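You operate a simulated robot arm through the tools that you are given. There is no shell and no other tool. Be economical: measure what you need, move in short steps, check, and stop when the job is done.

Carry out the task below with a simulated robot arm. There is one attempt and no reset: what you move stays moved.

TASK
Put the green plastic stud and the green block in the tub marked good.
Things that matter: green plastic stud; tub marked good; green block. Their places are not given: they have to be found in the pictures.

It is judged by the outcome, as a careful person would: the job done as asked, and still so three seconds after it is handed in. It fails if anything else is knocked over, pushed out of place, dropped, spilled or broken.

THE ROBOT
A 7-joint arm with a two-finger parallel gripper, fixed in place. Base frame: the origin is at the foot of the arm, x ahead of it, y to its left, z up; the work surface is at about z = 0. Lengths are in m, angles in degrees, forces in N, time in s.
With the tool pointing down near the work surface it reaches from about 0.22 to 0.58 m from the base axis. Its first joint turns from -66.0 to 66.0 degrees. Payload 2.5 kg.
Tool frame: the origin (TCP) lies between the finger pads and is the grasp point; the fingertips stand 0.023 m ahead of it; z points along the fingers, y is the line along which they close. The gripper opens to 0.094 m. The fingers are 0.038 m wide and 0.01 m thick; the gripper's body (0.054 by 0.096 m) begins 0.039 m behind the TCP.
Orientation is that of the tool frame in the base frame, as [roll, pitch, yaw] about the fixed x, y, z axes, in that order (R = Rz(yaw) Ry(pitch) Rx(roll)). With the fingers straight down and closing along the base's y, the tool's x points along the base's -x, its y along +y and its z along -z.

THE INTERFACE
- The arm moves only by the tool move_arm. Its argument "targets" is a list of rows, each a list of 7 numbers: the shift along the tool's x, y, z in m, then the turn, a rotation vector about the tool's x, y, z in degrees, then the opening, from 0 (shut) to 1 (fully open). In form: [[dx, dy, dz, rx, ry, rz, gripper], ...]. A call has 1 to 20 rows; each row is the pose to reach, as a shift and turn from the pose commanded when the call began, along the tool's axes at that moment. A row lasts 0.2 s, in which the tool goes at most 0.05 m and 8.6 degrees; a call with a longer step from one row to the next is refused whole, and so is a gripper value outside its range. A pose out of reach is approached as far as the arm can. The call stops where the force on the tool passes 40 N (or 10 N more than at its start, if that is more) or the arm is blocked; 0.2 s more then pass. The fingers move at their own pace (about 0.108 m/s each) and stop on an object; they squeeze with about 29 N. The grip force told is the motor's: it shows also when the fingers shut on nothing. Time passes only in rows, and 0.2 s behind the last, so rows that repeat a pose let the fingers close. It gives the time, the measured TCP pose, the force on the tool (base axes), the opening and the grip force at its end, in the units of the frame above (readings bear some noise).
- Cameras (640 x 400 px; columns grow to the right, rows downward): "scene" is fixed at [0.1258, -0.409, 0.545]; the picture's right is [0.79, -0.62, 0.00], its down [-0.35, -0.44, -0.83] and it looks along [0.51, 0.65, -0.56] (base axes); focal length 284 px, centre (320, 200). "wrist" rides on the gripper at [-0.039, 0, -0.044] in the tool frame; the picture's right is [0.00, -1.00, 0.00], its down [0.97, 0.00, -0.24] and it looks along [0.24, 0.00, 0.97] (tool axes); focal length 218 px, centre (320, 200).
- snapshot(camera): a new picture of that camera. No time passes.
- pixel_to_xyz(camera, pixels): for up to 12 pixels [column, row] of the newest picture of that camera ("zoom" is the newest enlarged one), the place [x, y, z] in the base frame of the surface seen there, good to about 0.002 m. No time passes.
- close_up(camera, box): a new picture of the part [left, top, right, bottom] of that camera's present view, enlarged. No time passes.
- finish_job(): hands the job in; it is judged then, once.

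Work in short steps. Measure before you move; look again where a grasp or a placing could have gone wrong, and mend it. You have 60 turns and 20 pictures in all, the two below and enlarged ones among them. Open the gripper and draw the arm clear of the work before you hand the job in, unless the task says otherwise; then end with one line.

The tools are called after "Call:" as a command line: name --pt "numbers of a row" for each row, then --argument value for the rest, lists and objects as JSON in quotes. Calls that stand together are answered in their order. move_arm: Moves the arm, as the interface text tells. Its arguments: {"type":"object","properties":{"targets":{"type":"array","items":{"type":"array","items":{"type":"number"}}}},"required":["targets"]} The other tools are called the same way: snapshot (camera) takes a picture; pixel_to_xyz (camera, pixels) gives the place of the surface under pixels of a picture; close_up (camera, box) takes an enlarged picture of a part of a camera's view; finish_job () hands the job in.

At the start:

```text
clock: 0.0
ee_pos: [0.3523, -0.0005, 0.3137]
tcp_rot: [-180.0, 0.1, 180.0]
ft_force: [-0.3, 0.0, -0.1]
opening: 0.094
gripper_force: 0.1
```

scene: 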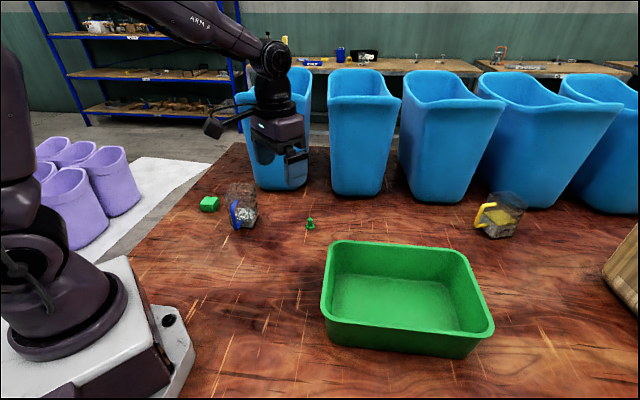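
wrist: 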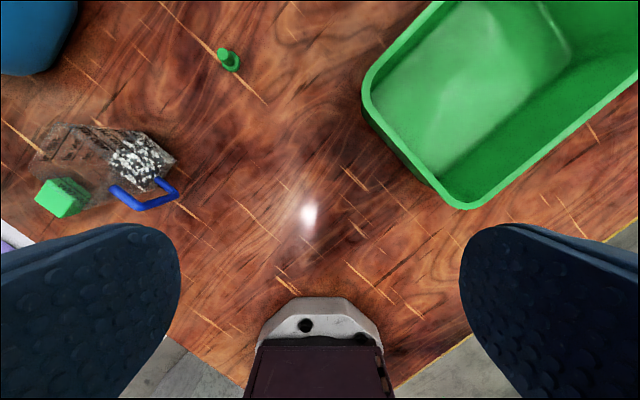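

The scene shows one green tub around (405,300), a stud at (310,223) and a block at (209,204). I'll look for the marking and measure the positions.

Call:
close_up --camera "scene" --box '[180, 160, 340, 260]'

Call:
close_up --camera "scene" --box '[300, 220, 520, 370]'

Call:
pixel_to_xyz --camera "scene" --pixels '[[209, 199], [209, 207], [310, 219], [310, 227], [330, 243], [466, 251], [492, 330], [323, 312], [400, 300], [235, 215], [265, 180], [360, 190]]'

Call:
pixel_to_xyz --camera "wrist" --pixels '[[60, 188], [45, 185], [75, 183], [50, 200], [68, 213], [85, 205], [223, 53], [231, 62], [165, 190], [125, 203], [370, 90], [460, 205]]'

```text
4.00 times, centred on (260, 210) of scene
```

zoom: 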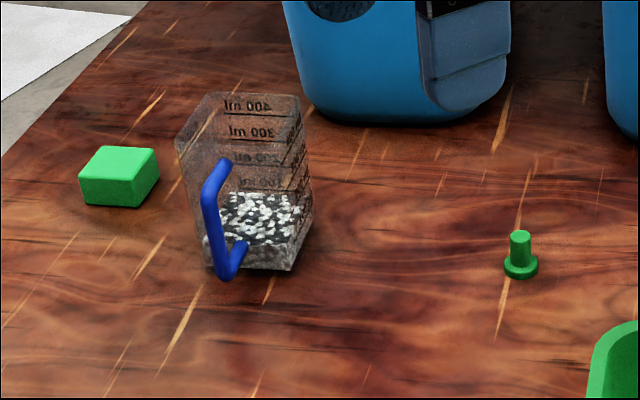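

```text
2.67 times, centred on (410, 295) of scene
```

zoom: 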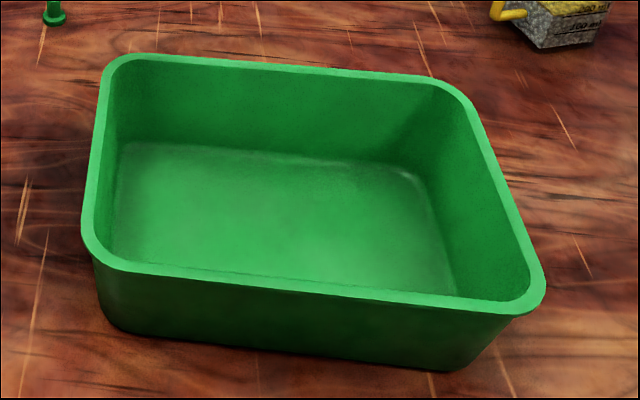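

```text
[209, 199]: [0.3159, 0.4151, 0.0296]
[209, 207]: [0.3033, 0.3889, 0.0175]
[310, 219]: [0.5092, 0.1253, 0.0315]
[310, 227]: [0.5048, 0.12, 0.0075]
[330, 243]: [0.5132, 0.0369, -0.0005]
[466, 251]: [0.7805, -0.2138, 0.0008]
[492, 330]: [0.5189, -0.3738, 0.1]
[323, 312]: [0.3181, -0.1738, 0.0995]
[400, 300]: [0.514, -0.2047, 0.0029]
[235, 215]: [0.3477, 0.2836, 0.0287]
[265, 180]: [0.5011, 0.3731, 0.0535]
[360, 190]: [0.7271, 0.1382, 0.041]
```

```text
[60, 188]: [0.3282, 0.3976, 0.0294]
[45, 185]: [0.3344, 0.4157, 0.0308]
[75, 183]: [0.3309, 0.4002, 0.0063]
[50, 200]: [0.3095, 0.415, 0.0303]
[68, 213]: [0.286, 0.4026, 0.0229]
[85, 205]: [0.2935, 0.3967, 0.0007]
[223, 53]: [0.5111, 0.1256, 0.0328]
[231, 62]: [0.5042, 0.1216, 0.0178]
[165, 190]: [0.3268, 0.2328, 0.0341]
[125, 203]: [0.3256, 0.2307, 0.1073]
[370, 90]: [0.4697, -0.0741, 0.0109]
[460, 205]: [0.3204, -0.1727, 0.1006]
```

No marking is visible on the sides facing me. I'll check the blue bins and the right of the scene.

Call:
close_up --camera "scene" --box '[320, 50, 640, 250]'

```text
2.00 times, centred on (480, 150) of scene
```

zoom: 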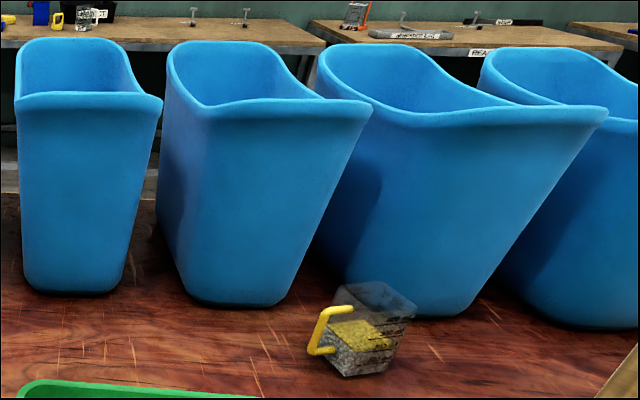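

The far faces of the tub and the area to the right are unseen. I'll tilt the wrist camera that way, staying high.

Call:
move_arm --pt "0 0 -0.02 8 0 0 1" --pt "0 0 -0.04 16 0 0 1" --pt "0 0 -0.06 24 0 0 1" --pt "0 0 -0.08 32 0 0 1" --pt "0 0 -0.08 40 0 0 1" --pt "0 0 -0.08 40 0 0 1"

Call:
snapshot --camera "wrist"

```text
clock: 1.4
ee_pos: [0.3526, -0.0009, 0.3928]
tcp_rot: [-139.9, 0.0, 179.9]
ft_force: [0.9, -0.4, -0.3]
opening: 0.0942
gripper_force: 0.1
```

```text
14 pictures are left
```

wrist: 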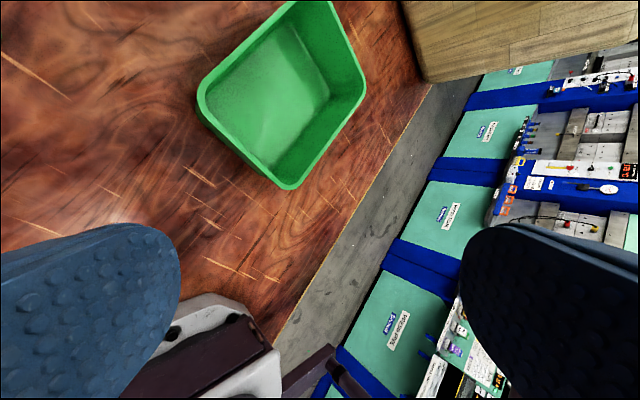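

No other tub on this side. Next I'll go left and forward to see the tub's far face, still tilted.

Call:
move_arm --pt "-0.03 0.035 0 0 0 0 1" --pt "-0.06 0.07 0 0 0 0 1" --pt "-0.09 0.105 0 0 0 0 1" --pt "-0.12 0.14 0 0 0 0 1" --pt "-0.15 0.17 -0.01 0 0 0 1" --pt "-0.17 0.18 -0.02 0 0 0 1" --pt "-0.17 0.18 -0.02 0 0 0 1"

Call:
snapshot --camera "wrist"

```text
clock: 3.0
ee_pos: [0.5241, 0.1472, 0.292]
tcp_rot: [-140.0, -0.2, 180.0]
ft_force: [0.4, 0.4, 0.0]
opening: 0.0937
gripper_force: 0.1
```

```text
13 pictures are left
```

wrist: 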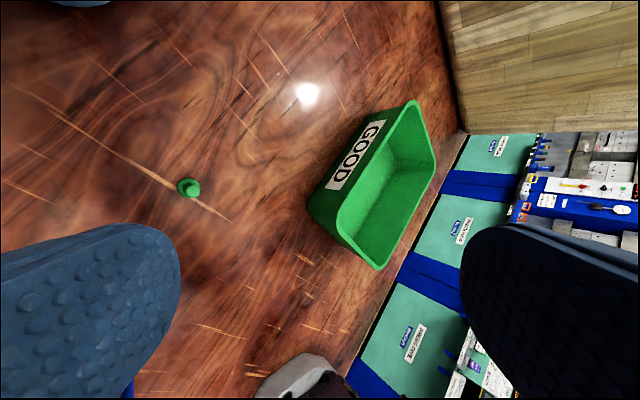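

The "GOOD" label is on the green tub's far face at (355,155). I'll measure its rim and the stud, then straighten up above the stud.

Call:
pixel_to_xyz --camera "wrist" --pixels '[[340, 215], [378, 268], [433, 160], [412, 103], [390, 195], [187, 183], [192, 190]]'

Call:
move_arm --pt "0.003 0.002 0.009 -8 0 0 1" --pt "0.006 0.004 0.018 -16 0 0 1" --pt "0.009 0.006 0.027 -24 0 0 1" --pt "0.013 0.007 0.036 -32 0 0 1" --pt "0.016 0.008 0.0455 -40 0 0 1" --pt "0.016 0.008 0.0455 -40 0 0 1"

Call:
snapshot --camera "wrist"

```text
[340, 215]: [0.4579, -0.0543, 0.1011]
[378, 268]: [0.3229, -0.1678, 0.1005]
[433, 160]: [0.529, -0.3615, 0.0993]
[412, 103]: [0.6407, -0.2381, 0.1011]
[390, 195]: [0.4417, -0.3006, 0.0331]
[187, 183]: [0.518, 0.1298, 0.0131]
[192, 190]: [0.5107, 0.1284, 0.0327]
```

```text
clock: 4.4
ee_pos: [0.5069, 0.1251, 0.2518]
tcp_rot: [179.8, 0.1, -180.0]
ft_force: [0.3, 0.8, -0.2]
opening: 0.0938
gripper_force: 0.0
```

```text
12 pictures are left
```

wrist: 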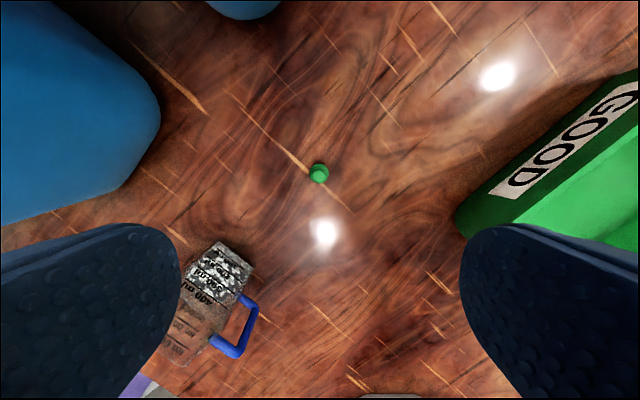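

The stud is at (319,173). I'll measure it, and the beaker too.

Call:
pixel_to_xyz --camera "wrist" --pixels '[[318, 171], [319, 176], [322, 180], [312, 173], [327, 173], [245, 295], [220, 245]]'

```text
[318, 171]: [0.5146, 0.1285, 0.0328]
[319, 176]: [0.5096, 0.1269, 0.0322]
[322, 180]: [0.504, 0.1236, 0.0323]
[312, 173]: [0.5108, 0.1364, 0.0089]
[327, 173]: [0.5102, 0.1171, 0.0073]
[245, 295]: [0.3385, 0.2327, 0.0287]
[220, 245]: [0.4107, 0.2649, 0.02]
```

Stud axis is about (0.510, 0.1265), top 0.033. I descend with the fingertips just above its flange and close.

Call:
move_arm --pt "-0.003 0.001 0.045 0 0 0 1" --pt "-0.003 0.001 0.09 0 0 0 0.7" --pt "-0.003 0.001 0.135 0 0 0 0.5" --pt "-0.003 0.001 0.175 0 0 0 0.5" --pt "-0.003 0.001 0.205 0 0 0 0.5" --pt "-0.003 0.001 0.2195 0 0 0 0.5" --pt "-0.003 0.001 0.2195 0 0 0 0.5" --pt "-0.003 0.001 0.2195 0 0 0 0" --pt "-0.003 0.001 0.2195 0 0 0 0" --pt "-0.003 0.001 0.2195 0 0 0 0"

```text
clock: 6.6
ee_pos: [0.5107, 0.127, 0.034]
tcp_rot: [180.0, -0.1, 179.9]
ft_force: [0.7, 0.1, -0.1]
opening: 0.0136
gripper_force: 28.7
```

Stud held (opening 0.0136). I lift it, then carry it above the tub.

Call:
move_arm --pt "0 0 -0.03 0 0 0 0" --pt "0 0 -0.07 0 0 0 0" --pt "0 0 -0.115 0 0 0 0" --pt "0 0 -0.16 0 0 0 0" --pt "0.003 -0.04 -0.17 0 0 0 0" --pt "0.003 -0.08 -0.17 0 0 0 0" --pt "0.003 -0.12 -0.17 0 0 0 0" --pt "0.003 -0.16 -0.17 0 0 0 0" --pt "0.003 -0.2 -0.17 0 0 0 0" --pt "0.003 -0.24 -0.17 0 0 0 0" --pt "0.003 -0.28 -0.17 0 0 0 0" --pt "0.003 -0.32 -0.17 0 0 0 0" --pt "0.003 -0.352 -0.17 0 0 0 0" --pt "0.003 -0.352 -0.17 0 0 0 0"

Call:
snapshot --camera "scene"

```text
clock: 9.6
ee_pos: [0.5072, -0.2248, 0.2017]
tcp_rot: [-180.0, 0.0, 180.0]
ft_force: [-0.7, -0.3, 0.3]
opening: 0.0135
gripper_force: 29.2
```

```text
11 pictures are left
```

scene: 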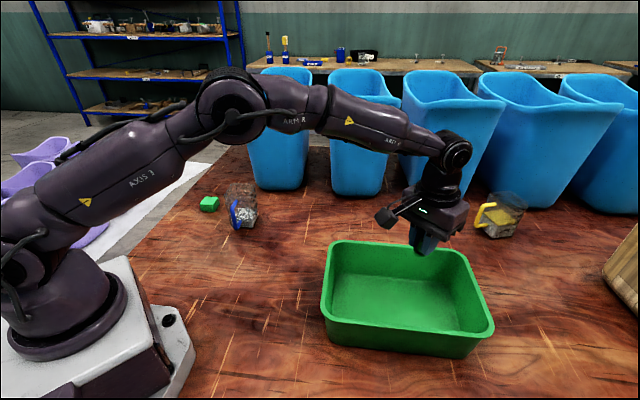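

The gripper is above the tub. I'll check the height of the knob at (385,216) and the lower parts before descending.

Call:
pixel_to_xyz --camera "scene" --pixels '[[384, 217], [393, 213], [465, 207], [424, 252], [437, 245], [412, 210]]'

```text
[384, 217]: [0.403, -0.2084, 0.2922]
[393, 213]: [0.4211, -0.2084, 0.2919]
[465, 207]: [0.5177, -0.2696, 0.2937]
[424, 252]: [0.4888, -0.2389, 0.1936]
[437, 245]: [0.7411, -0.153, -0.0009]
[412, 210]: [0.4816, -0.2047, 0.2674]
```

The knob sits 0.09 above the TCP, so it clears the rim. I lower the stud, release it, and rise.

Call:
move_arm --pt "0 0 0.045 0 0 0 0" --pt "0 0 0.09 0 0 0 0" --pt "0 0 0.125 0 0 0 0" --pt "0 0 0.15 0 0 0 0" --pt "0 0 0.16 0 0 0 0" --pt "0 0 0.16 0 0 0 0" --pt "0 0 0.16 0 0 0 0.4" --pt "0 0 0.16 0 0 0 0.4" --pt "0 0 0.13 0 0 0 0.4" --pt "0 0 0.09 0 0 0 0.4" --pt "0 0 0.045 0 0 0 0.4" --pt "0 0 0 0 0 0 0.4" --pt "0 0 0 0 0 0 0.4"

Call:
snapshot --camera "wrist"

```text
clock: 12.4
ee_pos: [0.5034, -0.224, 0.2025]
tcp_rot: [179.9, 0.0, 179.9]
ft_force: [-0.6, -0.2, -0.5]
opening: 0.0378
gripper_force: 0.0
```

```text
10 pictures are left
```

wrist: 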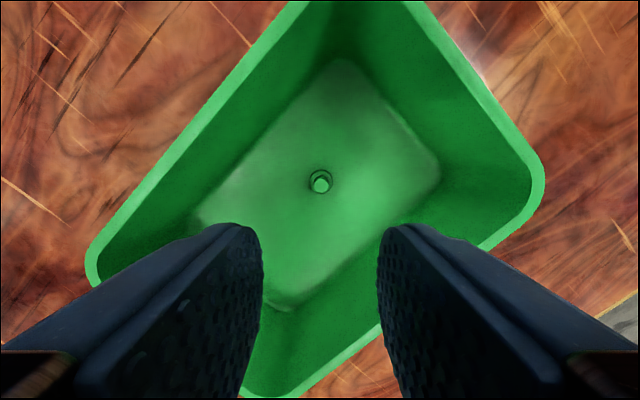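

The stud stands in the tub at (320,182). I now go high to the block on the left.

Call:
move_arm --pt "0 0 -0.04 0 0 0 0.4" --pt "0 0 -0.08 0 0 0 0.6" --pt "0.014 0.042 -0.08 0 0 0 1" --pt "0.028 0.084 -0.08 0 0 0 1" --pt "0.042 0.126 -0.08 0 0 0 1" --pt "0.056 0.168 -0.08 0 0 0 1" --pt "0.07 0.21 -0.08 0 0 0 1" --pt "0.084 0.252 -0.08 0 0 0 1" --pt "0.098 0.294 -0.08 0 0 0 1" --pt "0.112 0.336 -0.08 0 0 0 1" --pt "0.126 0.378 -0.08 0 0 0 1" --pt "0.14 0.42 -0.08 0 0 0 1" --pt "0.154 0.462 -0.08 0 0 0 1" --pt "0.168 0.504 -0.08 0 0 0 1" --pt "0.182 0.546 -0.08 0 0 0 1" --pt "0.195 0.588 -0.08 0 0 0 1" --pt "0.195 0.61 -0.08 0 0 0 1" --pt "0.195 0.61 -0.08 0 0 0 1"

Call:
snapshot --camera "wrist"

```text
clock: 16.2
ee_pos: [0.3115, 0.3851, 0.2831]
tcp_rot: [-180.0, 0.0, -180.0]
ft_force: [0.4, 0.6, -1.4]
opening: 0.0942
gripper_force: 0.1
```

```text
9 pictures are left
```

wrist: 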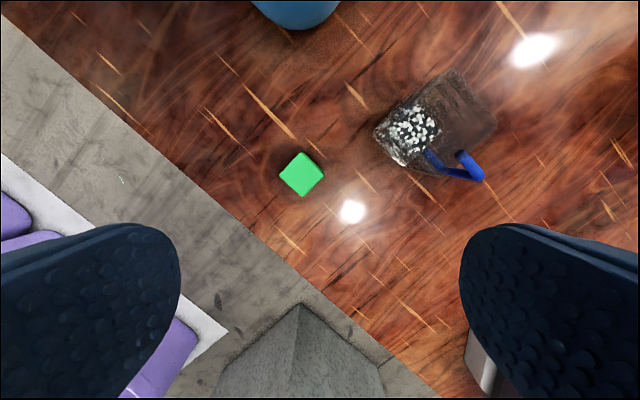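

Call:
close_up --camera "wrist" --box '[260, 140, 340, 210]'

Call:
pixel_to_xyz --camera "wrist" --pixels '[[302, 174], [303, 154], [282, 174], [301, 194], [321, 173], [376, 135], [400, 160], [427, 153], [475, 175], [290, 270]]'

```text
5.71 times, centred on (300, 175) of wrist
```

zoom: 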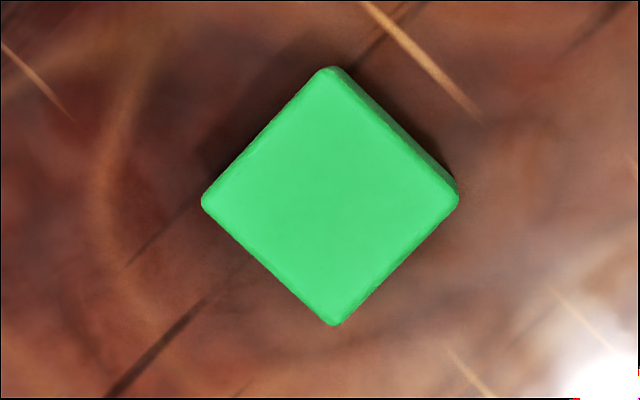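

```text
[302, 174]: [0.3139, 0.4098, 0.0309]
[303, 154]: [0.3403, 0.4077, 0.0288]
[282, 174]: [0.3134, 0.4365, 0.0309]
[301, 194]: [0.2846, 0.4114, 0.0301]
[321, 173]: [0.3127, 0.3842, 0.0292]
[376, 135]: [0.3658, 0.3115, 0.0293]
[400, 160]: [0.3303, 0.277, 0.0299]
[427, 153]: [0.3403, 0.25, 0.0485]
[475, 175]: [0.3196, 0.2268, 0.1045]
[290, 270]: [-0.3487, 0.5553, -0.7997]
```

The block is centred at (0.3125, 0.410), about 39 mm square, turned 45°, and the beaker's nearest corner is 0.11 away. I rotate −45° and go most of the way down.

Call:
move_arm --pt "0 0.01 0 0 0 -8 1" --pt "-0.001 0.02 0 0 0 -16 1" --pt "-0.001 0.025 0 0 0 -24 1" --pt "-0.001 0.025 0 0 0 -32 1" --pt "-0.001 0.025 0 0 0 -40 1" --pt "-0.001 0.025 0.03 0 0 -45 1" --pt "-0.001 0.025 0.07 0 0 -45 1" --pt "-0.001 0.025 0.11 0 0 -45 1" --pt "-0.001 0.025 0.15 0 0 -45 1" --pt "-0.001 0.025 0.18 0 0 -45 1" --pt "-0.001 0.025 0.18 0 0 -45 1"

Call:
snapshot --camera "wrist"

```text
clock: 18.6
ee_pos: [0.3115, 0.4135, 0.1018]
tcp_rot: [180.0, -0.1, -135.0]
ft_force: [-0.3, -0.9, -0.5]
opening: 0.094
gripper_force: 0.0
```

```text
7 pictures are left
```

wrist: 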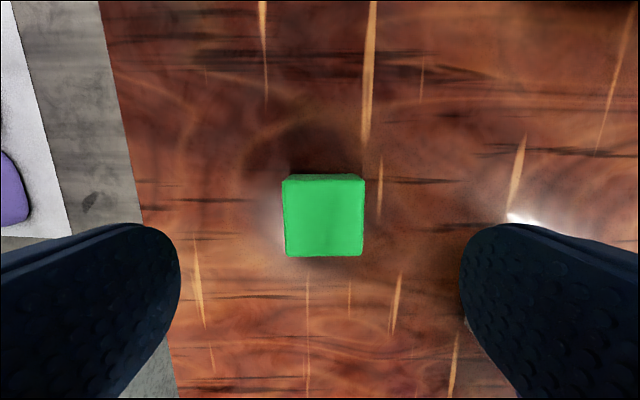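

The block lies square between the fingers, (283–365, 175–257). I correct 3 mm, descend and close.

Call:
move_arm --pt "0.002 -0.003 0.03 0 0 0 1" --pt "0.002 -0.003 0.055 0 0 0 1" --pt "0.002 -0.003 0.0725 0 0 0 1" --pt "0.002 -0.003 0.0725 0 0 0 1" --pt "0.002 -0.003 0.0725 0 0 0 0" --pt "0.002 -0.003 0.0725 0 0 0 0" --pt "0.002 -0.003 0.0725 0 0 0 0" --pt "0.002 -0.003 0.0725 0 0 0 0"

```text
clock: 20.4
ee_pos: [0.3117, 0.4069, 0.0302]
tcp_rot: [-180.0, 0.0, -135.1]
ft_force: [0.8, -1.1, 0.5]
opening: 0.0445
gripper_force: 29.3
```

Block held (opening 0.0445). I lift it to z ≈ 0.25.

Call:
move_arm --pt "0 0 -0.03 0 0 0 0" --pt "0 0 -0.07 0 0 0 0" --pt "0 0 -0.115 0 0 0 0" --pt "0 0 -0.16 0 0 0 0" --pt "0 0 -0.2 0 0 0 0" --pt "0 0 -0.22 0 0 0 0"

Call:
move_arm --pt "0.022 -0.036 0 0 0 6.4 0" --pt "0.044 -0.072 0 0 0 12.8 0" --pt "0.066 -0.108 0 0 0 19.2 0" --pt "0.088 -0.144 0 0 0 25.6 0" --pt "0.11 -0.18 0 0 0 32 0" --pt "0.132 -0.216 0 0 0 38.4 0" --pt "0.154 -0.252 0 0 0 44.8 0" --pt "0.176 -0.288 0 0 0 51.2 0" --pt "0.198 -0.324 0 0 0 57.6 0" --pt "0.22 -0.36 0 0 0 64 0" --pt "0.242 -0.396 0 0 0 70.4 0" --pt "0.264 -0.432 0 0 0 76.8 0" --pt "0.287 -0.468 0 0 0 83.2 0" --pt "0.309 -0.504 0 0 0 90 0" --pt "0.309 -0.504 0 0 0 90 0"

Call:
snapshot --camera "wrist"

```text
clock: 21.8
ee_pos: [0.3138, 0.4049, 0.2531]
tcp_rot: [179.9, 0.1, -135.0]
ft_force: [0.1, 0.4, -0.9]
opening: 0.0447
gripper_force: 29.0
```

```text
clock: 25.0
ee_pos: [0.451, -0.1663, 0.2497]
tcp_rot: [180.0, 0.0, 134.9]
ft_force: [-0.7, 0.7, -0.9]
opening: 0.0446
gripper_force: 28.8
```

```text
6 pictures are left
```

wrist: 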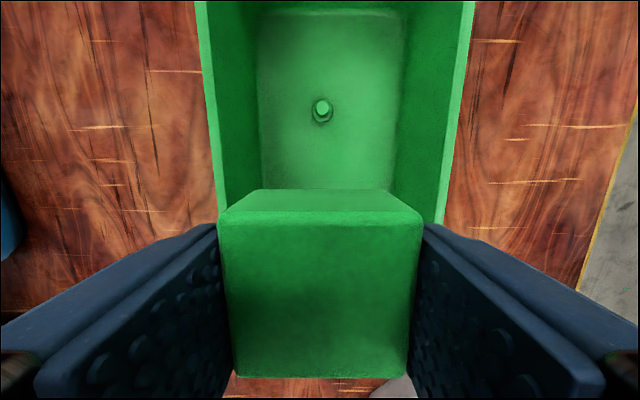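

The stud is at (322,110) in the tub and the block is centred across its width. I lower it, release it and rise.

Call:
move_arm --pt "0 0 0.045 0 0 0 0" --pt "0 0 0.09 0 0 0 0" --pt "0 0 0.135 0 0 0 0" --pt "0 0 0.17 0 0 0 0" --pt "0 0 0.195 0 0 0 0" --pt "0 0 0.21 0 0 0 0" --pt "0 0 0.21 0 0 0 0" --pt "0 0 0.21 0 0 0 0.65" --pt "0 0 0.21 0 0 0 0.65" --pt "0 0 0.18 0 0 0 0.65" --pt "0 0 0.14 0 0 0 0.65" --pt "0 0 0.095 0 0 0 0.65" --pt "0 0 0.05 0 0 0 0.65" --pt "0 0 0.005 0 0 0 0.65" --pt "0 0 -0.03 0 0 0 0.65" --pt "0 0 -0.03 0 0 0 0.65"

Call:
snapshot --camera "wrist"

```text
clock: 28.4
ee_pos: [0.4505, -0.1692, 0.2827]
tcp_rot: [-179.9, 0.1, 135.0]
ft_force: [-0.7, 0.4, 0.0]
opening: 0.0612
gripper_force: 0.0
```

```text
5 pictures are left
```

wrist: 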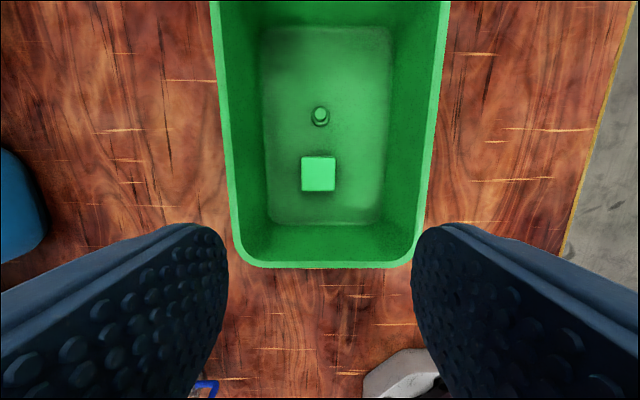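

Both are in the tub. I draw the arm aside and take a last look.

Call:
move_arm --pt "0.04 0.007 -0.005 0 0 0 0.8" --pt "0.08 0.014 -0.01 0 0 0 1" --pt "0.12 0.021 -0.015 0 0 0 1" --pt "0.155 0.028 -0.02 0 0 0 1" --pt "0.155 0.028 -0.02 0 0 0 1"

Call:
snapshot --camera "scene"

```text
clock: 29.6
ee_pos: [0.3592, -0.0366, 0.3007]
tcp_rot: [180.0, 0.0, 134.9]
ft_force: [0.5, -0.7, -0.1]
opening: 0.0941
gripper_force: 0.1
```

```text
4 pictures are left
```

scene: 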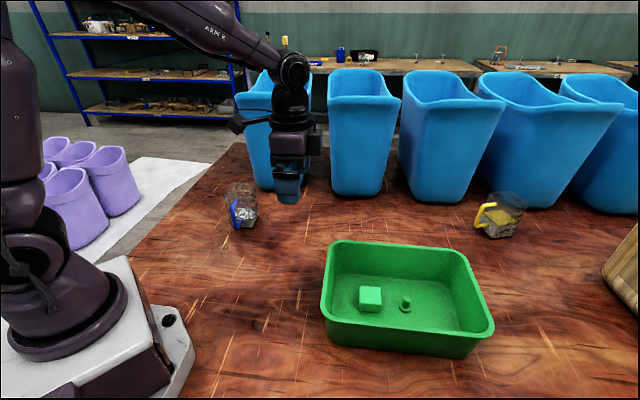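

The block (371,298) and the stud (406,303) rest in the tub, and everything else is where it was. I hand the job in.

Call:
finish_job

```text
The job is handed in.
```

The green plastic stud and the green block are both in the tub marked good, nothing else was moved, and the arm is clear with the gripper open.
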